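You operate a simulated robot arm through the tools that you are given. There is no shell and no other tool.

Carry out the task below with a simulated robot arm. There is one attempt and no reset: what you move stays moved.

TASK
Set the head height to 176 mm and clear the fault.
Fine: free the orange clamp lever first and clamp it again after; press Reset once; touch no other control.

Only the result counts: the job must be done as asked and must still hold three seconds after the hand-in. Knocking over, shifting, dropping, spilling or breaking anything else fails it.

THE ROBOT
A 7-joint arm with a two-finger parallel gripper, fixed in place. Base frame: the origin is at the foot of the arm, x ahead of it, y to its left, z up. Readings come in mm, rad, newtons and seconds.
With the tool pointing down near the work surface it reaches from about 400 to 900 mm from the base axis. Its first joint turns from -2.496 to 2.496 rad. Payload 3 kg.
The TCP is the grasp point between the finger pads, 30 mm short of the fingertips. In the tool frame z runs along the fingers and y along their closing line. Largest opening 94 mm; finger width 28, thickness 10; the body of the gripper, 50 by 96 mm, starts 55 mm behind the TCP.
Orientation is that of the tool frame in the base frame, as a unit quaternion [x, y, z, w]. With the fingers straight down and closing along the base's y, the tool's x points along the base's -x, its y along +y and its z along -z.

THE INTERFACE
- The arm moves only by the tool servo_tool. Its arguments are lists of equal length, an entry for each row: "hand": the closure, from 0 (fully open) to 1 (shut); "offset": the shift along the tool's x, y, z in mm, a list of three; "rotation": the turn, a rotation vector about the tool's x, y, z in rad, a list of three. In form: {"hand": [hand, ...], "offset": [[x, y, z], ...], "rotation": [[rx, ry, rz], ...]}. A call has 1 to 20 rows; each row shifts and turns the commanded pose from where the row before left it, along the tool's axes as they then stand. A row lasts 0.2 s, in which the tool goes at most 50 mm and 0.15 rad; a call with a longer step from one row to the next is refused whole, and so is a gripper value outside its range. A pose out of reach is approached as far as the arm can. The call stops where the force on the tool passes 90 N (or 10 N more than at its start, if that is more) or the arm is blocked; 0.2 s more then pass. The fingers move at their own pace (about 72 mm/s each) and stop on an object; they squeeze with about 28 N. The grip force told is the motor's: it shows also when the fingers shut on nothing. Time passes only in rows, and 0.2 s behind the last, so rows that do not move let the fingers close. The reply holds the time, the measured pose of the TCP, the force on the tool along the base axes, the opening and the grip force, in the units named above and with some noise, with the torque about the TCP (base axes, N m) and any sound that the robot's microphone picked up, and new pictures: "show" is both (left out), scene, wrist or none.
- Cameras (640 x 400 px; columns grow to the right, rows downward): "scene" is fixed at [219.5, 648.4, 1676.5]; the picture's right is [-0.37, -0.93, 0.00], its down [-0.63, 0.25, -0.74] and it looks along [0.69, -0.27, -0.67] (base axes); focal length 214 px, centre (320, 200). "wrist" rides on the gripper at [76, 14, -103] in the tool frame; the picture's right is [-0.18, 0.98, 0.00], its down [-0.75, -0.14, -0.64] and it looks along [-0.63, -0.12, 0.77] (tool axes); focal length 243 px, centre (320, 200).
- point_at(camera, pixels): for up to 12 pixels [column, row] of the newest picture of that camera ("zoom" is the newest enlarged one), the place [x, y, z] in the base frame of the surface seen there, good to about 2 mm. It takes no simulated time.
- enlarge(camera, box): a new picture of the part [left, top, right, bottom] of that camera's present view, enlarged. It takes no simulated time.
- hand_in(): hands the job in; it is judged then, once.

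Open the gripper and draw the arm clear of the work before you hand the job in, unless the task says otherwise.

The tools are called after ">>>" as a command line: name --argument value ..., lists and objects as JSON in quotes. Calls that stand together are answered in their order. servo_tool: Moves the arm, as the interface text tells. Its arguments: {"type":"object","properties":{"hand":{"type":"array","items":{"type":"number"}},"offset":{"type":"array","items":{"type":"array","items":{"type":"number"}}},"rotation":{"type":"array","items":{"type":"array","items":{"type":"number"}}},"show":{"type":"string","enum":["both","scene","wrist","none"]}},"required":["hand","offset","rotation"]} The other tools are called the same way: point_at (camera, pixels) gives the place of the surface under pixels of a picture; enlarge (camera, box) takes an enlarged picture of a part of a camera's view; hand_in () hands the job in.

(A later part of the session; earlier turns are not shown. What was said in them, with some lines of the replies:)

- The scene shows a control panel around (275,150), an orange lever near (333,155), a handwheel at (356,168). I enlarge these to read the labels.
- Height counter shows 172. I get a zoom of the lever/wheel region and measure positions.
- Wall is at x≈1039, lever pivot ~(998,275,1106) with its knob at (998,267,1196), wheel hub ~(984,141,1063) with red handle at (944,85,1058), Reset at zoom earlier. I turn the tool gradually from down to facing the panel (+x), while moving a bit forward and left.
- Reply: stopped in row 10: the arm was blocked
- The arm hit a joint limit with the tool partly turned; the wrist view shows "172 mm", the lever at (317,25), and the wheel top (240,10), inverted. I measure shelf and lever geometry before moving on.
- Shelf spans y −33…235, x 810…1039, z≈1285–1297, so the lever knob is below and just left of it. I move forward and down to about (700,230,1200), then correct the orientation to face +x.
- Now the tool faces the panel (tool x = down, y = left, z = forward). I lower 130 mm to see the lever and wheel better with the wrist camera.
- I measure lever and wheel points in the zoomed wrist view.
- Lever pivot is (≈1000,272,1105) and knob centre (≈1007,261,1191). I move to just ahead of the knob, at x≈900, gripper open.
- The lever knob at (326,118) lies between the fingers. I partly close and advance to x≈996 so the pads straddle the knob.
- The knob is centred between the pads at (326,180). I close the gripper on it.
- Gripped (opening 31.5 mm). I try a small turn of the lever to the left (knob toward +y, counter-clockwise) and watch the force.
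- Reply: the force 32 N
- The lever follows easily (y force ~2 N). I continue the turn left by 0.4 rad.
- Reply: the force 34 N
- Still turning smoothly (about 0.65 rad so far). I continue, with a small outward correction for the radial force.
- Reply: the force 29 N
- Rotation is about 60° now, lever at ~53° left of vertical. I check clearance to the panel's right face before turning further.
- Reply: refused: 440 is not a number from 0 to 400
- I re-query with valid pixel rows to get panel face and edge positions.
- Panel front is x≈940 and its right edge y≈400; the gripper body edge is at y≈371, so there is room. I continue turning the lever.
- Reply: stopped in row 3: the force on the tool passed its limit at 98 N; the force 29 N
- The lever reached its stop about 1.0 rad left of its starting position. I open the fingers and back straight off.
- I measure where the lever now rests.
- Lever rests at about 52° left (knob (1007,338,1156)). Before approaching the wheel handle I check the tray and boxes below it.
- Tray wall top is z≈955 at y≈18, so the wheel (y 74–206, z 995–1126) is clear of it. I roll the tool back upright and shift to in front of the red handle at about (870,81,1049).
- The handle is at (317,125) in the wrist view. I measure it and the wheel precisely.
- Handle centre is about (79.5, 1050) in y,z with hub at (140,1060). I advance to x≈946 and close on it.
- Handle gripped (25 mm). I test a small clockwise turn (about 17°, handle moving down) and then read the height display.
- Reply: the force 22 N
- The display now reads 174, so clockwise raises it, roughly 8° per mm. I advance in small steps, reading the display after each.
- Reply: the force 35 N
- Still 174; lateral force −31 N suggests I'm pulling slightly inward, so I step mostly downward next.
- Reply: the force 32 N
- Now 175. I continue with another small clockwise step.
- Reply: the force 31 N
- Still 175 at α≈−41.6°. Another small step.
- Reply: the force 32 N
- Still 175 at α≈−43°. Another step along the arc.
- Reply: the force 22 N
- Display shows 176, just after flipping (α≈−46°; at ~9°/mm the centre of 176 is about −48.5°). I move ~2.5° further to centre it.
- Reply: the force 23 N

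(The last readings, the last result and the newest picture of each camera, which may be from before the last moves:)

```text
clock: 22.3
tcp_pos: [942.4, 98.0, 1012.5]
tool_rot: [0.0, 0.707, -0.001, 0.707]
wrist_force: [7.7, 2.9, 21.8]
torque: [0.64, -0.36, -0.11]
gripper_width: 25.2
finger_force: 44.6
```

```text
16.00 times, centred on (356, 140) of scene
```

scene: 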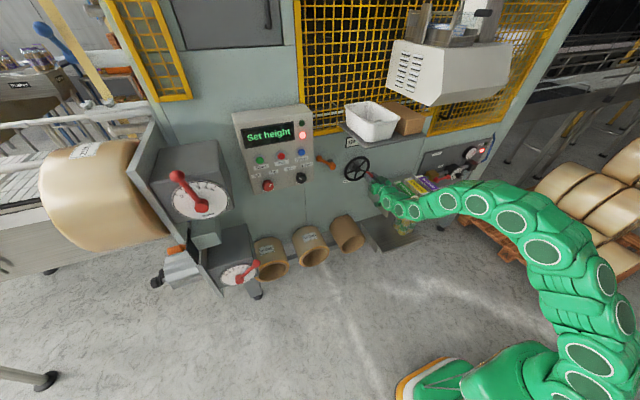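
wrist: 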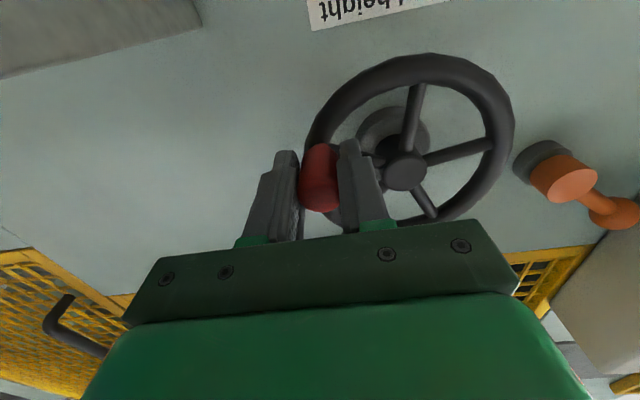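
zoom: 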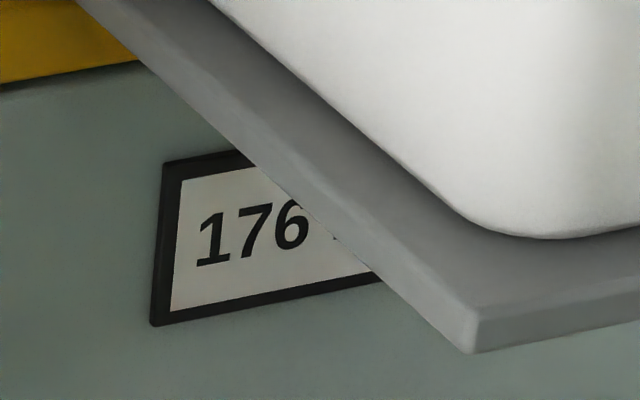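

TCP is at α≈−48.5°, display 176. I release the handle (opening to 56 mm), then recheck the display.

>>> servo_tool --hand '[0.4, 0.4, 0.4]' --offset '[[0, 0, 0], [0, 0, 0], [0, 0, 0]]' --rotation '[[0, 0, 0], [0, 0, 0], [0, 0, 0]]'

>>> enlarge --camera "scene" --box '[340, 130, 372, 150]'

```text
clock: 23.1
tcp_pos: [942.9, 97.0, 1008.2]
tool_rot: [-0.001, 0.708, -0.001, 0.706]
wrist_force: [0.3, -1.0, 0.0]
torque: [-0.01, -0.03, 0.02]
gripper_width: 56.6
finger_force: 0.1
```

scene: 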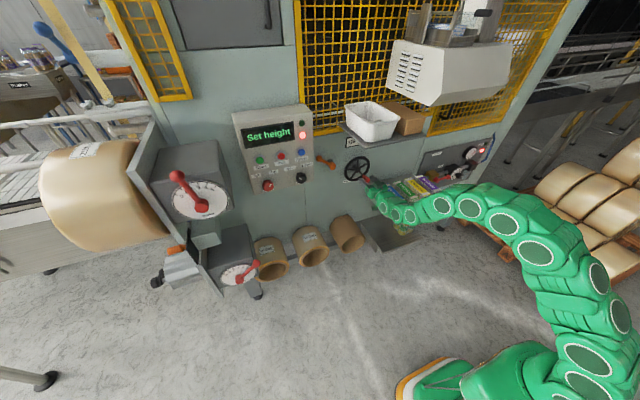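
wrist: 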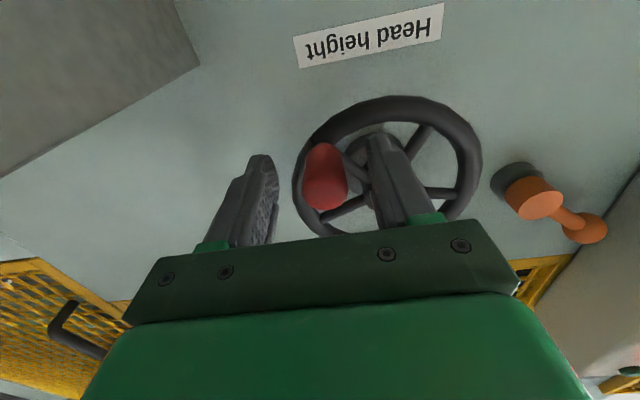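

```text
16.00 times, centred on (356, 140) of scene
```

zoom: 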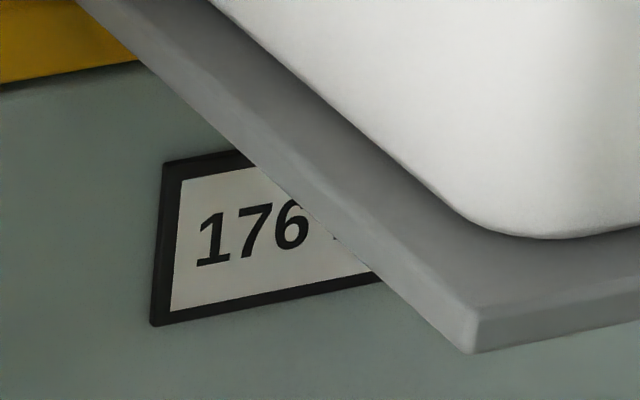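

The height holds at 176 with the hand open. I back straight off the handle, move over in front of the lever knob and roll −0.9 rad to match the lever angle.

>>> servo_tool --hand '[0.4, 0.4, 0.4, 0.4, 0.4, 0.4, 0.4, 0.4, 0.4, 0.4, 0.4, 0.4, 0.4, 0.4, 0.4]' --offset '[[0, 0, -40], [0, 0, -40], [-20.9, 34, 1], [-20.9, 34, 1], [-20.9, 34, 1], [-20.9, 34, 1], [-20.9, 34, 1], [-20.9, 34, 1], [-20.9, 34, 1], [0, 0, 0], [0, 0, 0], [0, 0, 0], [0, 0, 0], [0, 0, 0], [0, 0, 0]]' --rotation '[[0, 0, 0], [0, 0, 0], [0, 0, 0], [0, 0, 0], [0, 0, 0], [0, 0, 0], [0, 0, 0], [0, 0, 0], [0, 0, 0], [0, 0, -0.15], [0, 0, -0.15], [0, 0, -0.15], [0, 0, -0.15], [0, 0, -0.15], [0, 0, -0.15]]'

>>> enlarge --camera "scene" --box '[320, 120, 400, 170]'

```text
clock: 26.3
tcp_pos: [870.6, 335.7, 1156.5]
tool_rot: [-0.309, 0.636, -0.308, 0.636]
wrist_force: [-0.5, 0.1, -0.1]
torque: [0.03, 0.0, 0.0]
gripper_width: 56.6
finger_force: 0.1
```

scene: 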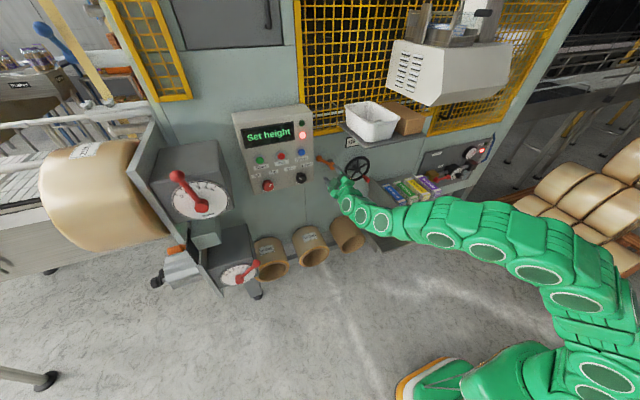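
wrist: 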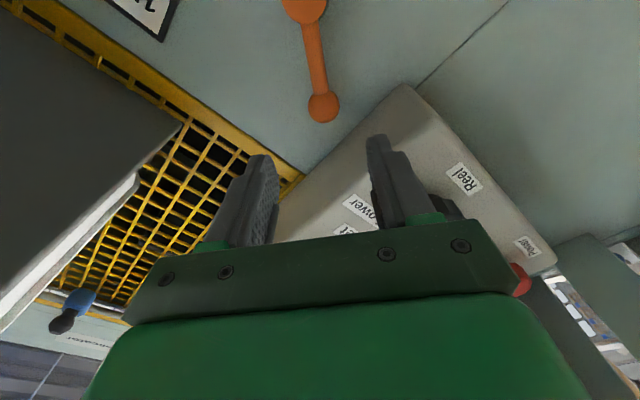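

```text
8.00 times, centred on (360, 145) of scene
```

zoom: 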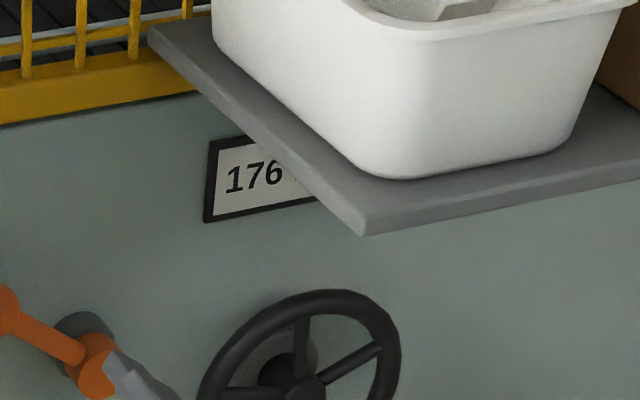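

Height is still 176. The lever knob at (322,105) lies between the fingers, so I advance ~124 mm to straddle it.

>>> servo_tool --hand '[0.4, 0.4, 0.4, 0.4]' --offset '[[0, 0.5, 31], [0, 0, 31], [0, 0, 31], [0, 0, 31]]' --rotation '[[0, 0, 0], [0, 0, 0], [0, 0, 0], [0, 0, 0]]'

```text
clock: 27.3
tcp_pos: [995.4, 336.2, 1154.8]
tool_rot: [-0.31, 0.637, -0.307, 0.636]
wrist_force: [-0.3, -0.4, -0.4]
torque: [-0.02, 0.01, 0.02]
gripper_width: 56.6
finger_force: 0.1
```

scene: 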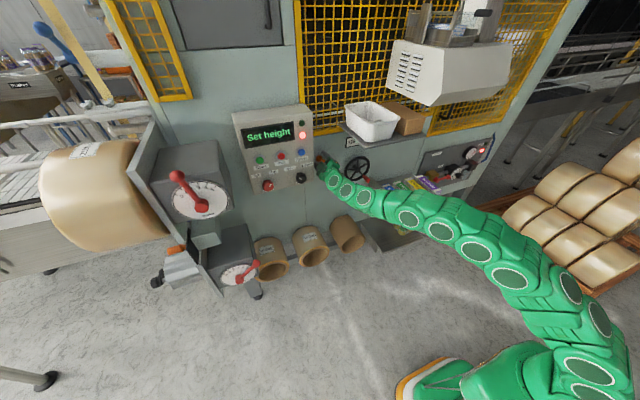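
wrist: 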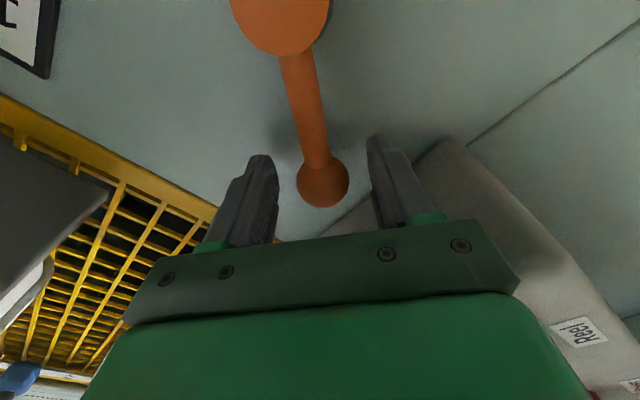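

Knob is between the pads; I roll slightly more to align with the lever, then close.

>>> servo_tool --hand '[0.4, 1, 1, 1]' --offset '[[0, 0, 0], [0, 0, 0], [0, 0, 0], [0, 0, 0]]' --rotation '[[0, 0, -0.12], [0, 0, 0], [0, 0, 0], [0, 0, 0]]' --show "wrist"

```text
clock: 28.3
tcp_pos: [994.8, 334.8, 1154.5]
tool_rot: [-0.345, 0.617, -0.346, 0.617]
wrist_force: [4.4, -0.7, 0.1]
torque: [-0.06, 0.01, -0.02]
gripper_width: 31.2
finger_force: 44.6
```

wrist: 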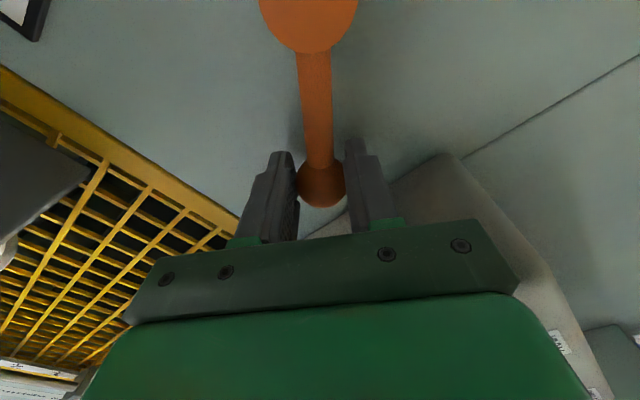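

Knob gripped with little load. I turn the lever back clockwise in 0.1 rad steps, first 0.5 rad.

>>> servo_tool --hand '[1, 1, 1, 1, 1]' --offset '[[1.3, -7.9, 0], [1.3, -7.9, 0], [1.3, -7.9, 0], [1.3, -7.9, 0], [1.3, -7.9, 0]]' --rotation '[[0, 0, 0.1], [0, 0, 0.1], [0, 0, 0.1], [0, 0, 0.1], [0, 0, 0.1]]'

```text
clock: 29.5
tcp_pos: [995.2, 303.1, 1178.6]
tool_rot: [-0.182, 0.685, -0.182, 0.682]
wrist_force: [-7.6, -8.2, -21.2]
torque: [-0.03, 0.12, -0.07]
gripper_width: 31.3
finger_force: 44.9
```

scene: 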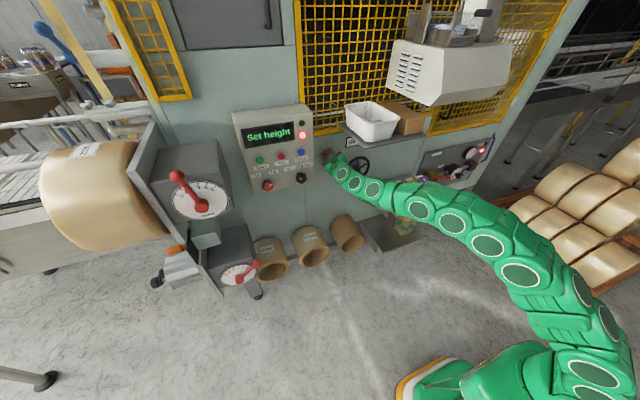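
wrist: 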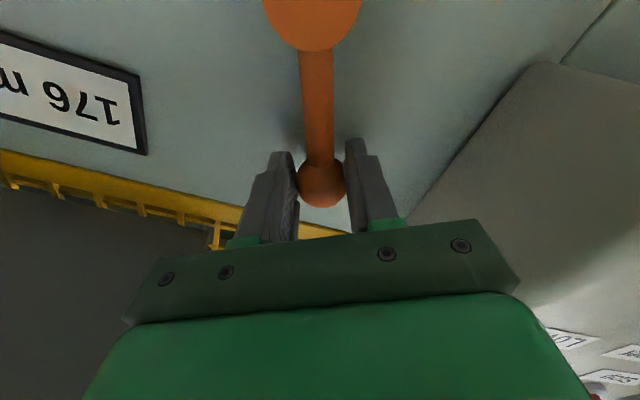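

The lever follows and 176 still shows. I continue 0.4 rad with a slight inward correction.

>>> servo_tool --hand '[1, 1, 1, 1]' --offset '[[2.3, -7.9, 0], [2.0, -7.9, 0], [1.3, -7.9, 0], [1.3, -7.9, 0]]' --rotation '[[0, 0, 0.1], [0, 0, 0.1], [0, 0, 0.1], [0, 0, 0.1]]'

```text
clock: 30.5
tcp_pos: [995.2, 274.7, 1183.3]
tool_rot: [-0.044, 0.707, -0.04, 0.705]
wrist_force: [-22.7, -1.7, -12.8]
torque: [-0.12, 0.37, -0.05]
gripper_width: 31.5
finger_force: 45.5
```

scene: 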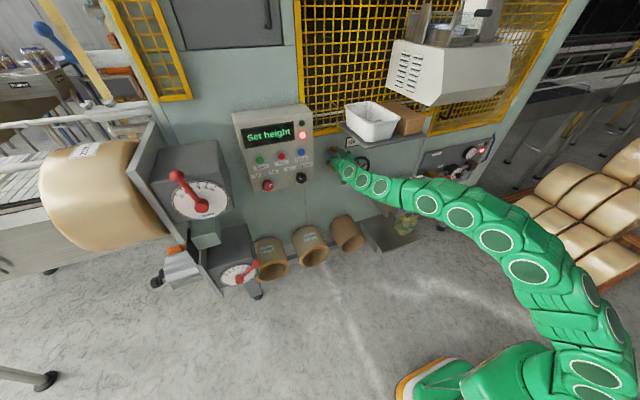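
wrist: 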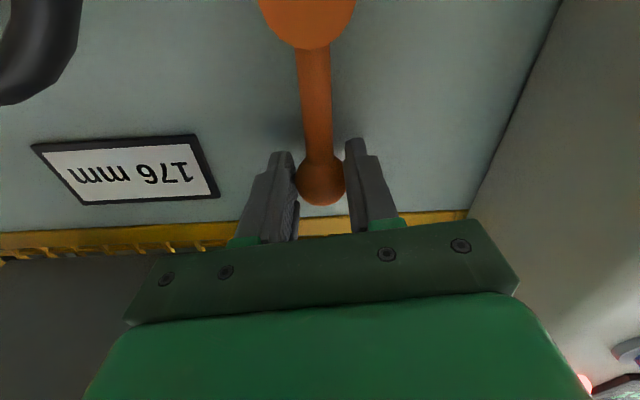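

About 0.12 rad short of the starting position. I continue in finer steps and watch for the stop.

>>> servo_tool --hand '[1, 1, 1]' --offset '[[0.7, -4.0, -0.5], [0.6, -4.0, 0], [0.6, -4.0, 0]]' --rotation '[[0, 0, 0.05], [0, 0, 0.05], [0, 0, 0.05]]' --show "wrist"

```text
clock: 31.3
tcp_pos: [994.6, 263.2, 1182.6]
tool_rot: [0.009, 0.708, 0.011, 0.706]
wrist_force: [15.9, 11.4, -11.0]
torque: [-0.45, 0.56, 0.27]
gripper_width: 31.4
finger_force: 45.1
```

wrist: 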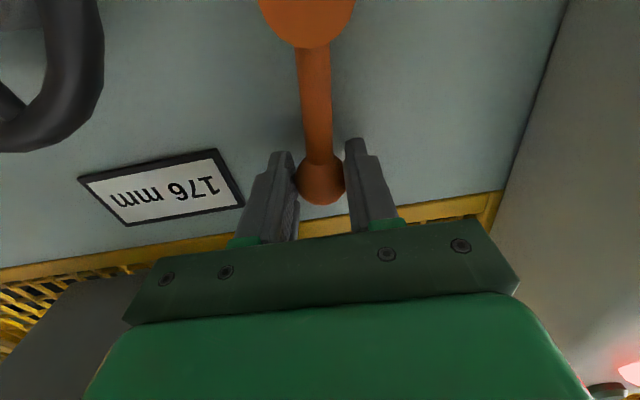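

Lever is back at its start angle and the y force (+11 N) hints at the stop. I push a bit more to seat it.

>>> servo_tool --hand '[1, 1]' --offset '[[0.4, -3.0, 0], [0.4, -3.0, 0]]' --rotation '[[0, 0, 0.02], [0, 0, 0.02]]' --show "wrist"

```text
clock: 31.9
tcp_pos: [993.6, 262.2, 1183.9]
tool_rot: [0.02, 0.707, 0.027, 0.707]
wrist_force: [26.2, 60.7, 4.3]
torque: [-0.41, 0.03, 0.76]
gripper_width: 31.4
finger_force: 44.8
```

wrist: 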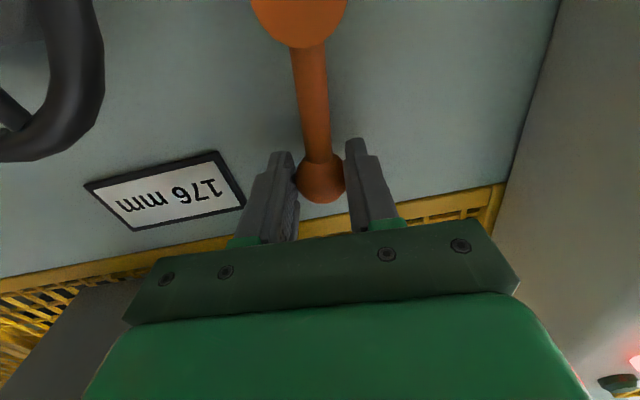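

The y force rose to 61 N: the lever is firmly on its clamped stop, display 176. I relax the push, open, and back off.

>>> servo_tool --hand '[1, 0.4, 0.4, 0.4, 0.4, 0.4, 0.4]' --offset '[[-0.5, 5.0, 0], [0, 0, 0], [0, 0, 0], [0, 0, -35], [0, 0, -40], [0, 0, -40], [0, 0, -40]]' --rotation '[[0, 0, -0.03], [0, 0, 0], [0, 0, 0], [0, 0, 0], [0, 0, 0], [0, 0, 0], [0, 0, 0]]'

>>> enlarge --camera "wrist" --box '[180, 0, 420, 150]'

>>> enlarge --camera "scene" --box '[225, 95, 385, 200]'

```text
clock: 33.5
tcp_pos: [839.1, 259.4, 1185.4]
tool_rot: [0.013, 0.708, 0.013, 0.706]
wrist_force: [-0.4, 0.1, -0.2]
torque: [0.0, -0.02, -0.02]
gripper_width: 56.2
finger_force: 0.1
```

scene: 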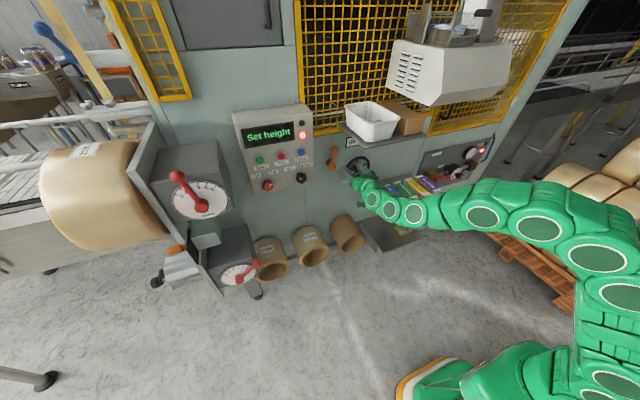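
wrist: 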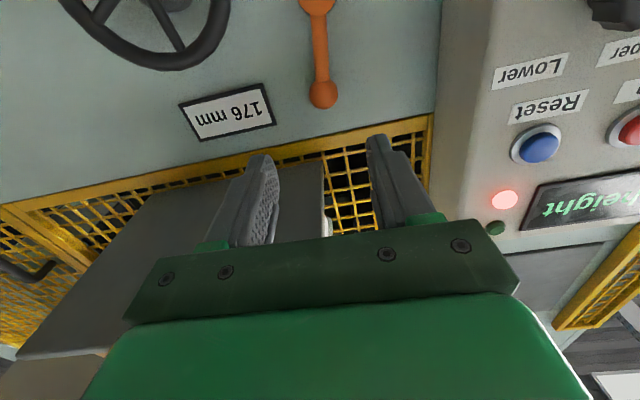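

```text
2.67 times, centred on (300, 75) of wrist
```

zoom: 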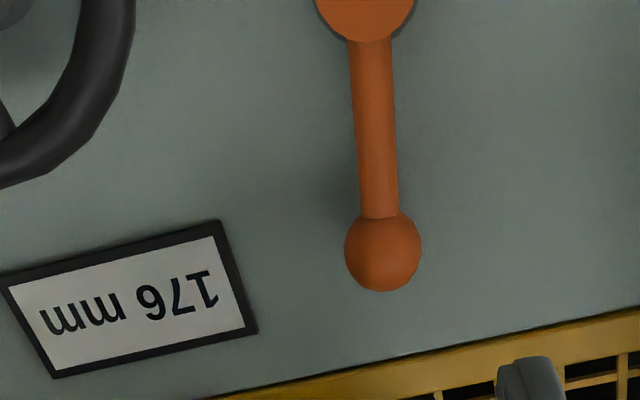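

```text
3.81 times, centred on (305, 148) of scene
```

zoom: 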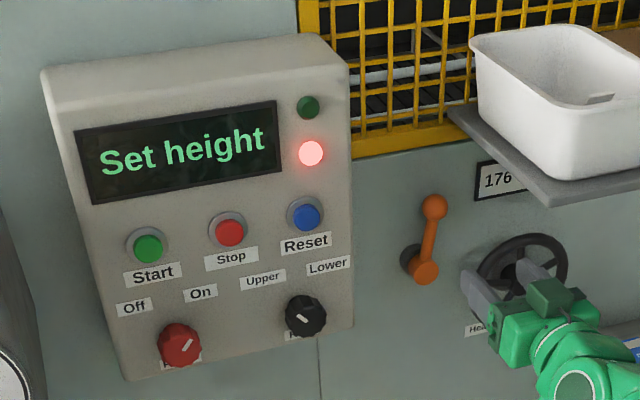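

Lever is back in its clamped position, height 176, panel still "Set height" with the red lamp. I measure the Reset button precisely in the wrist view (540,146).

>>> enlarge --camera "wrist" --box '[460, 80, 640, 220]'

>>> point_at --camera "wrist" --pixels '[[541, 146], [541, 134], [541, 158], [524, 147], [556, 143], [515, 148], [561, 138], [540, 163], [505, 200], [538, 125], [575, 160]]'

```text
2.86 times, centred on (550, 150) of wrist
```

zoom: 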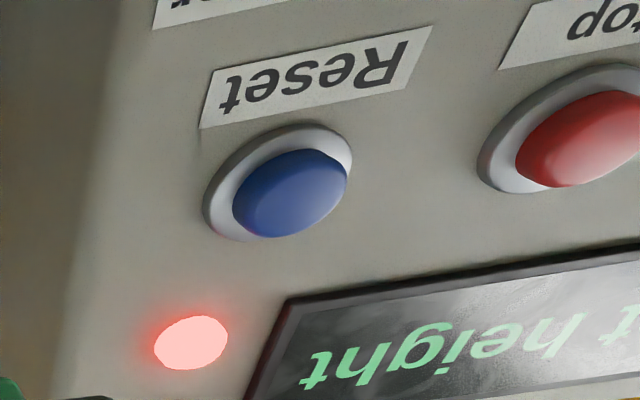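

```text
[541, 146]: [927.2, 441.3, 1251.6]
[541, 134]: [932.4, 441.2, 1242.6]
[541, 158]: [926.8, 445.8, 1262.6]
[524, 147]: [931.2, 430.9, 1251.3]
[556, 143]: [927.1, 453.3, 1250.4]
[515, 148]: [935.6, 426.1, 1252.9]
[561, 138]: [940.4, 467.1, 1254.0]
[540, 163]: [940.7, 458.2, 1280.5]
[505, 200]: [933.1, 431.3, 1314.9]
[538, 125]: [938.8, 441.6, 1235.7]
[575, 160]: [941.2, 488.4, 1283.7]
```

I sample the cap edge to find its centre.

>>> point_at --camera "zoom" --pixels '[[290, 195], [275, 234], [260, 230], [300, 228], [343, 180], [320, 155], [240, 215], [300, 152], [235, 195], [350, 165], [210, 205], [330, 210]]'

```text
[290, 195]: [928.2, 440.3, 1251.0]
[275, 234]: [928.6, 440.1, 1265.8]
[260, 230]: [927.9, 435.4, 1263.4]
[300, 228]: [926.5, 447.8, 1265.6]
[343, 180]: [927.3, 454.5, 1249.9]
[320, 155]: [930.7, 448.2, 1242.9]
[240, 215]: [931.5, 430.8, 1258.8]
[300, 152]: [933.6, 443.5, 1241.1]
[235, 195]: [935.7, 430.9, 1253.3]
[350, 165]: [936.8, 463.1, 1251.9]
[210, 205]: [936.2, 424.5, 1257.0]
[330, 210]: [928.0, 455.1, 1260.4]
```

Reset cap centre is about (927, 443.7, 1254.3), radius ~13. I close the gripper and move to in front of it, keeping fingertips at x≈870.

>>> servo_tool --hand '[1, 1, 1, 1, 1, 1, 1]' --offset '[[0, 0, 0], [-13.8, 36.9, 0], [-13.8, 36.9, 0], [-13.8, 36.9, 0], [-13.8, 36.9, 0], [-13.8, 36.9, 0], [0, 0, 0]]' --rotation '[[0, 0, -0.037], [0, 0, 0], [0, 0, 0], [0, 0, 0], [0, 0, 0], [0, 0, 0], [0, 0, 0]]'

```text
clock: 35.1
tcp_pos: [837.9, 442.9, 1252.2]
tool_rot: [-0.001, 0.707, 0.001, 0.707]
wrist_force: [0.9, 0.2, -0.4]
torque: [0.05, -0.01, 0.0]
gripper_width: 0.1
finger_force: 28.0
```

scene: 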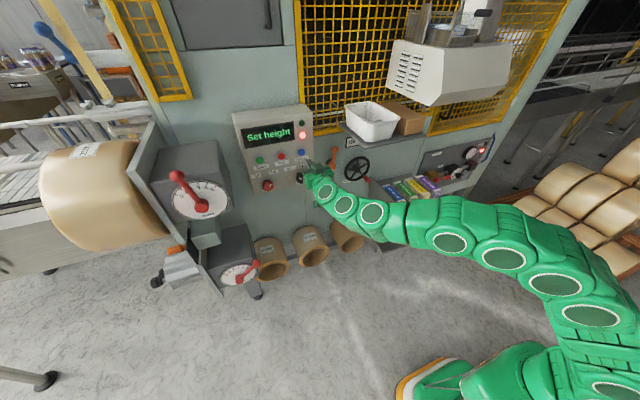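
wrist: 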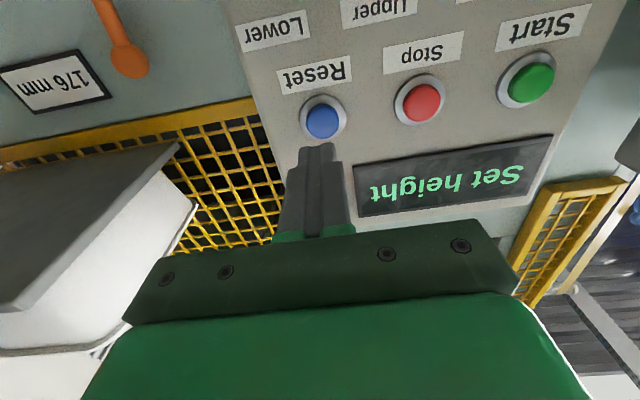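

Aligned: closed fingertips point at the blue Reset (323,121). I approach to ~6 mm in front of the cap.

>>> servo_tool --hand '[1, 1, 1]' --offset '[[-1.5, 0.6, 20], [-0.5, 0, 20], [0, 0, 12]]' --rotation '[[0, 0, 0], [0, 0, 0], [0, 0, 0]]'

>>> enlarge --camera "wrist" --box '[240, 60, 440, 220]'

```text
clock: 35.9
tcp_pos: [890.0, 445.8, 1254.3]
tool_rot: [0.0, 0.708, 0.001, 0.706]
wrist_force: [-0.6, -0.6, -0.1]
torque: [-0.01, 0.01, -0.01]
gripper_width: 0.3
finger_force: 28.4
```

scene: 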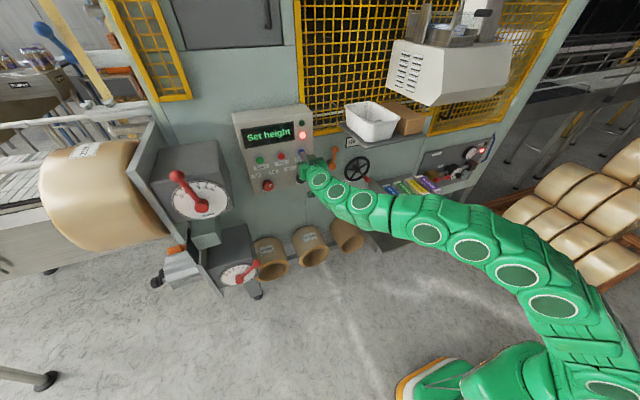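
wrist: 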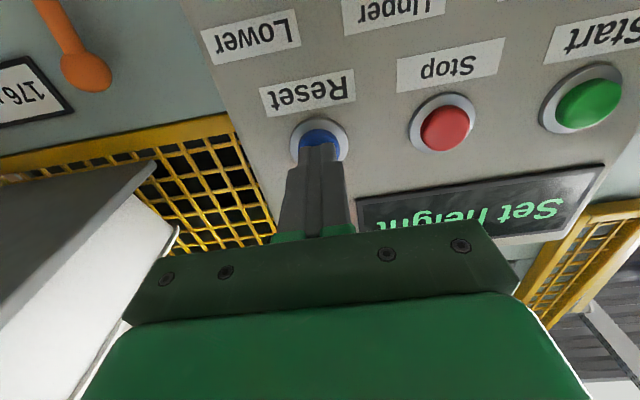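

```text
2.50 times, centred on (340, 140) of wrist
```

zoom: 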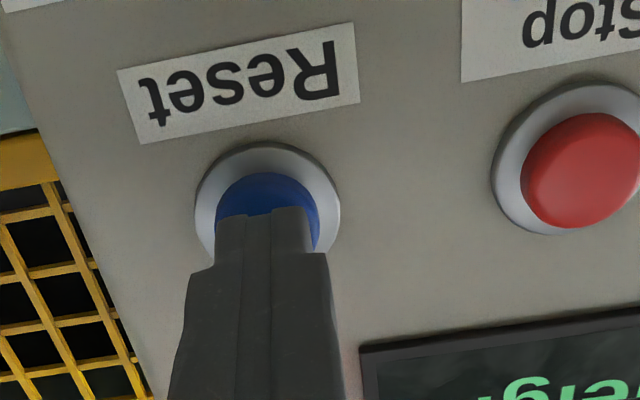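

The tips are centred on the blue cap. I press forward in 3 mm steps.

>>> servo_tool --hand '[1, 1, 1, 1]' --offset '[[0, 0, 4], [0, 0, 3], [0, 0, 3], [0, 0, 2]]' --rotation '[[0, 0, 0], [0, 0, 0], [0, 0, 0], [0, 0, 0]]'

>>> enlarge --camera "scene" --box '[225, 95, 345, 200]'

```text
clock: 36.9
tcp_pos: [901.4, 443.2, 1255.8]
tool_rot: [0.0, 0.708, 0.001, 0.707]
wrist_force: [-2.8, 0.1, -0.4]
torque: [-0.03, 0.04, 0.0]
gripper_width: 0.0
finger_force: 27.9
heard: click
```

scene: 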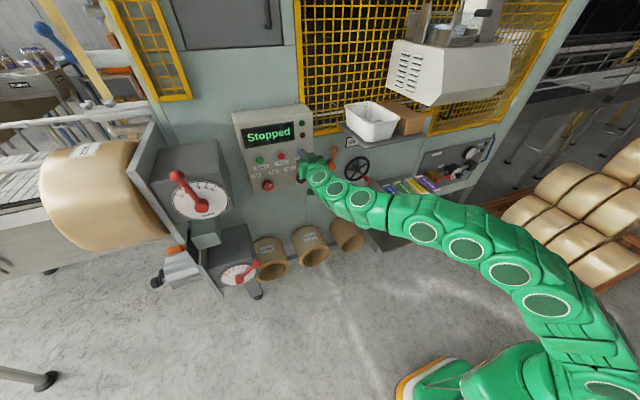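
wrist: 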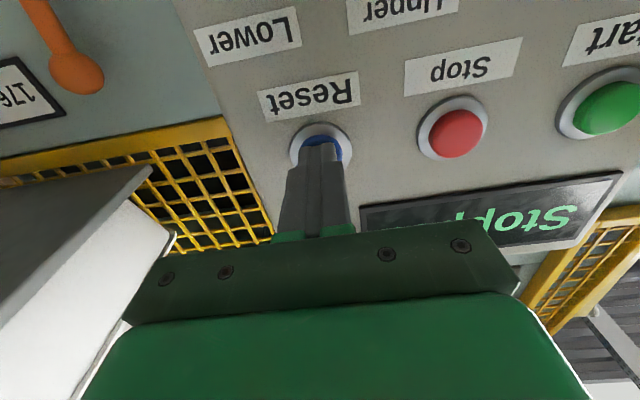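

```text
3.81 times, centred on (285, 148) of scene
```

zoom: 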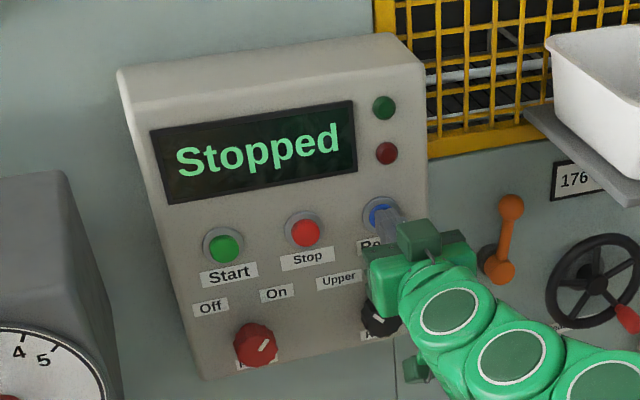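

A click was heard; the panel reads "Stopped" and the red lamp is off, with height 176. I retract straight back and open the gripper once clear.

>>> servo_tool --hand '[1, 1, 1, 1, 0.5, 0, 0, 0]' --offset '[[0, 0, -10], [0, 0, -40], [0, 0, -40], [0, 0, -40], [0, 0, -40], [0, 0, -40], [0, -20, -20], [0, 0, 0]]' --rotation '[[0, 0, 0], [0, 0, 0], [0, 0, 0], [0, 0, 0], [0, 0, 0], [0, 0, 0], [0, 0, 0], [0, 0, 0]]'

>>> enlarge --camera "scene" --box '[225, 95, 385, 200]'

>>> enlarge --camera "scene" --box '[400, 125, 510, 200]'

>>> enlarge --camera "wrist" --box '[100, 0, 460, 225]'

```text
clock: 38.7
tcp_pos: [669.0, 423.6, 1252.7]
tool_rot: [0.0, 0.708, 0.002, 0.706]
wrist_force: [-0.2, 0.1, -0.4]
torque: [0.02, 0.01, 0.04]
gripper_width: 94.1
finger_force: 0.0
```

scene: 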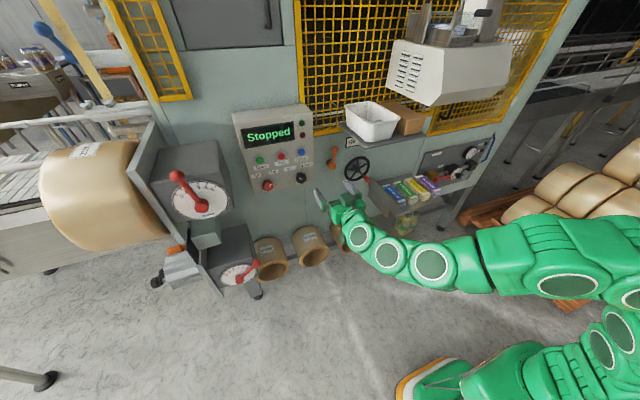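
wrist: 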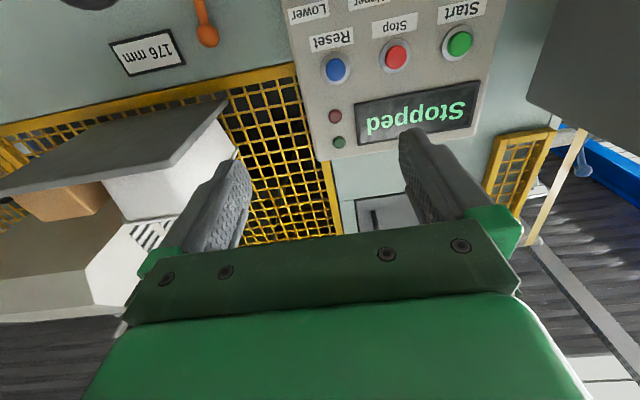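

```text
3.81 times, centred on (305, 148) of scene
```

zoom: 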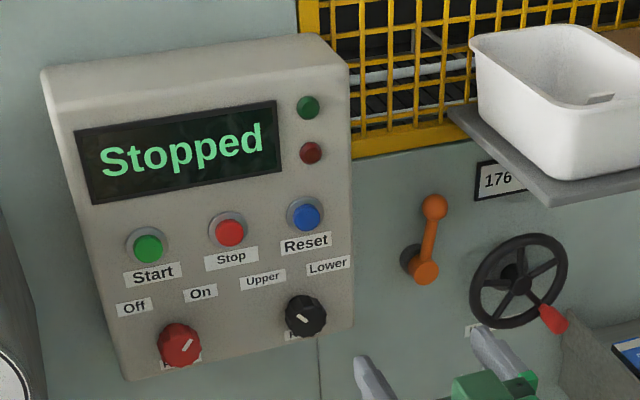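

```text
5.33 times, centred on (455, 162) of scene
```

zoom: 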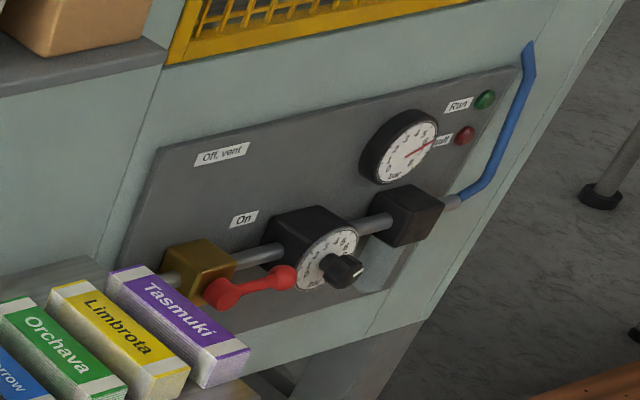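

```text
1.78 times, centred on (280, 112) of wrist
```

zoom: 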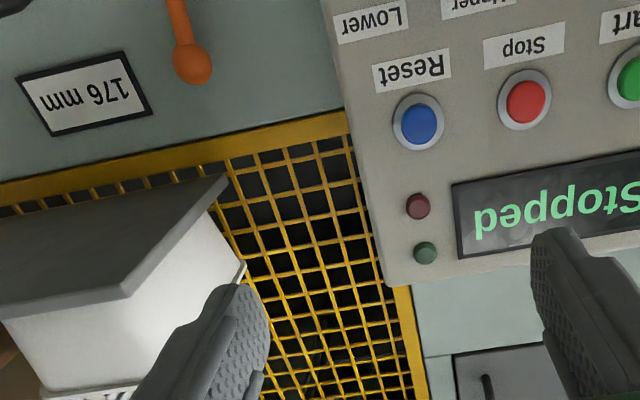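

Everything looks as asked: "Stopped", both fault lamps off, 176 mm, lever clamped. I wait about 3 s and re-check that it holds.

>>> servo_tool --hand '[0, 0, 0, 0, 0, 0, 0, 0, 0, 0, 0, 0, 0, 0, 0]' --offset '[[0, 0, -30], [0, 0, -30], [0, 0, 0], [0, 0, 0], [0, 0, 0], [0, 0, 0], [0, 0, 0], [0, 0, 0], [0, 0, 0], [0, 0, 0], [0, 0, 0], [0, 0, 0], [0, 0, 0], [0, 0, 0], [0, 0, 0]]' --rotation '[[0, 0, 0], [0, 0, 0], [0, 0, 0], [0, 0, 0], [0, 0, 0], [0, 0, 0], [0, 0, 0], [0, 0, 0], [0, 0, 0], [0, 0, 0], [0, 0, 0], [0, 0, 0], [0, 0, 0], [0, 0, 0], [0, 0, 0]]'

>>> enlarge --camera "scene" --box '[310, 120, 400, 200]'

>>> point_at --camera "zoom" --pixels '[[221, 147], [207, 233], [213, 190], [187, 215], [333, 248]]'

```text
clock: 41.9
tcp_pos: [607.8, 426.2, 1253.8]
tool_rot: [-0.001, 0.708, 0.001, 0.707]
wrist_force: [0.0, 0.1, 0.6]
torque: [-0.01, -0.02, 0.03]
gripper_width: 93.9
finger_force: 0.1
```

scene: 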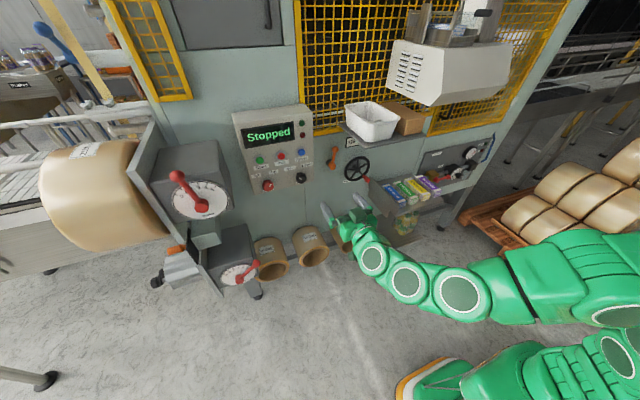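
wrist: 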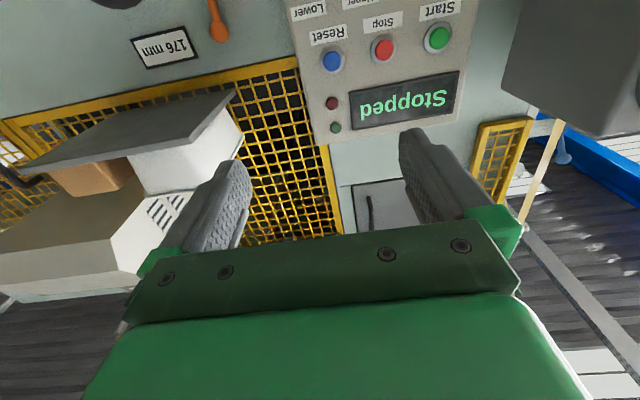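

```text
5.00 times, centred on (355, 160) of scene
```

zoom: 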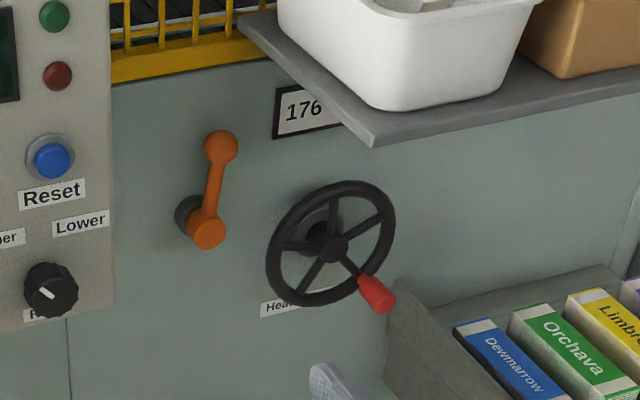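

```text
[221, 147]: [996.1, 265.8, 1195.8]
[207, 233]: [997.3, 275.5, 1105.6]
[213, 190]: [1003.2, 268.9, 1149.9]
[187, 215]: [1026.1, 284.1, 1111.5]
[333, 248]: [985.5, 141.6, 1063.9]
```

The lever is exactly in its original clamped position, the display shows 176 and "Stopped" with the red lamp off, and the arm is clear with the gripper open. I hand the job in.

>>> hand_in

```text
The job is handed in.
```

The head height is set to 176 mm and the fault is cleared. I've handed the job in, but the hand-in gave no verdict.

- **Clamp lever:** I turned it left to its stop before touching the wheel. Afterwards I turned it back until it seated firmly in its original position.
- **Height:** turning the handwheel clockwise raised the head from 172 mm to 176 mm. I stopped near the middle of the 176 mm reading.
- **Reset:** I pressed it once and heard one click. The panel changed from "Set height" to "Stopped" and the red lamp went out.

About three seconds after I backed away, all of this still held. Apart from the handwheel needed to set the height, I touched no other control. The gripper is open and the arm is clear of the machine.
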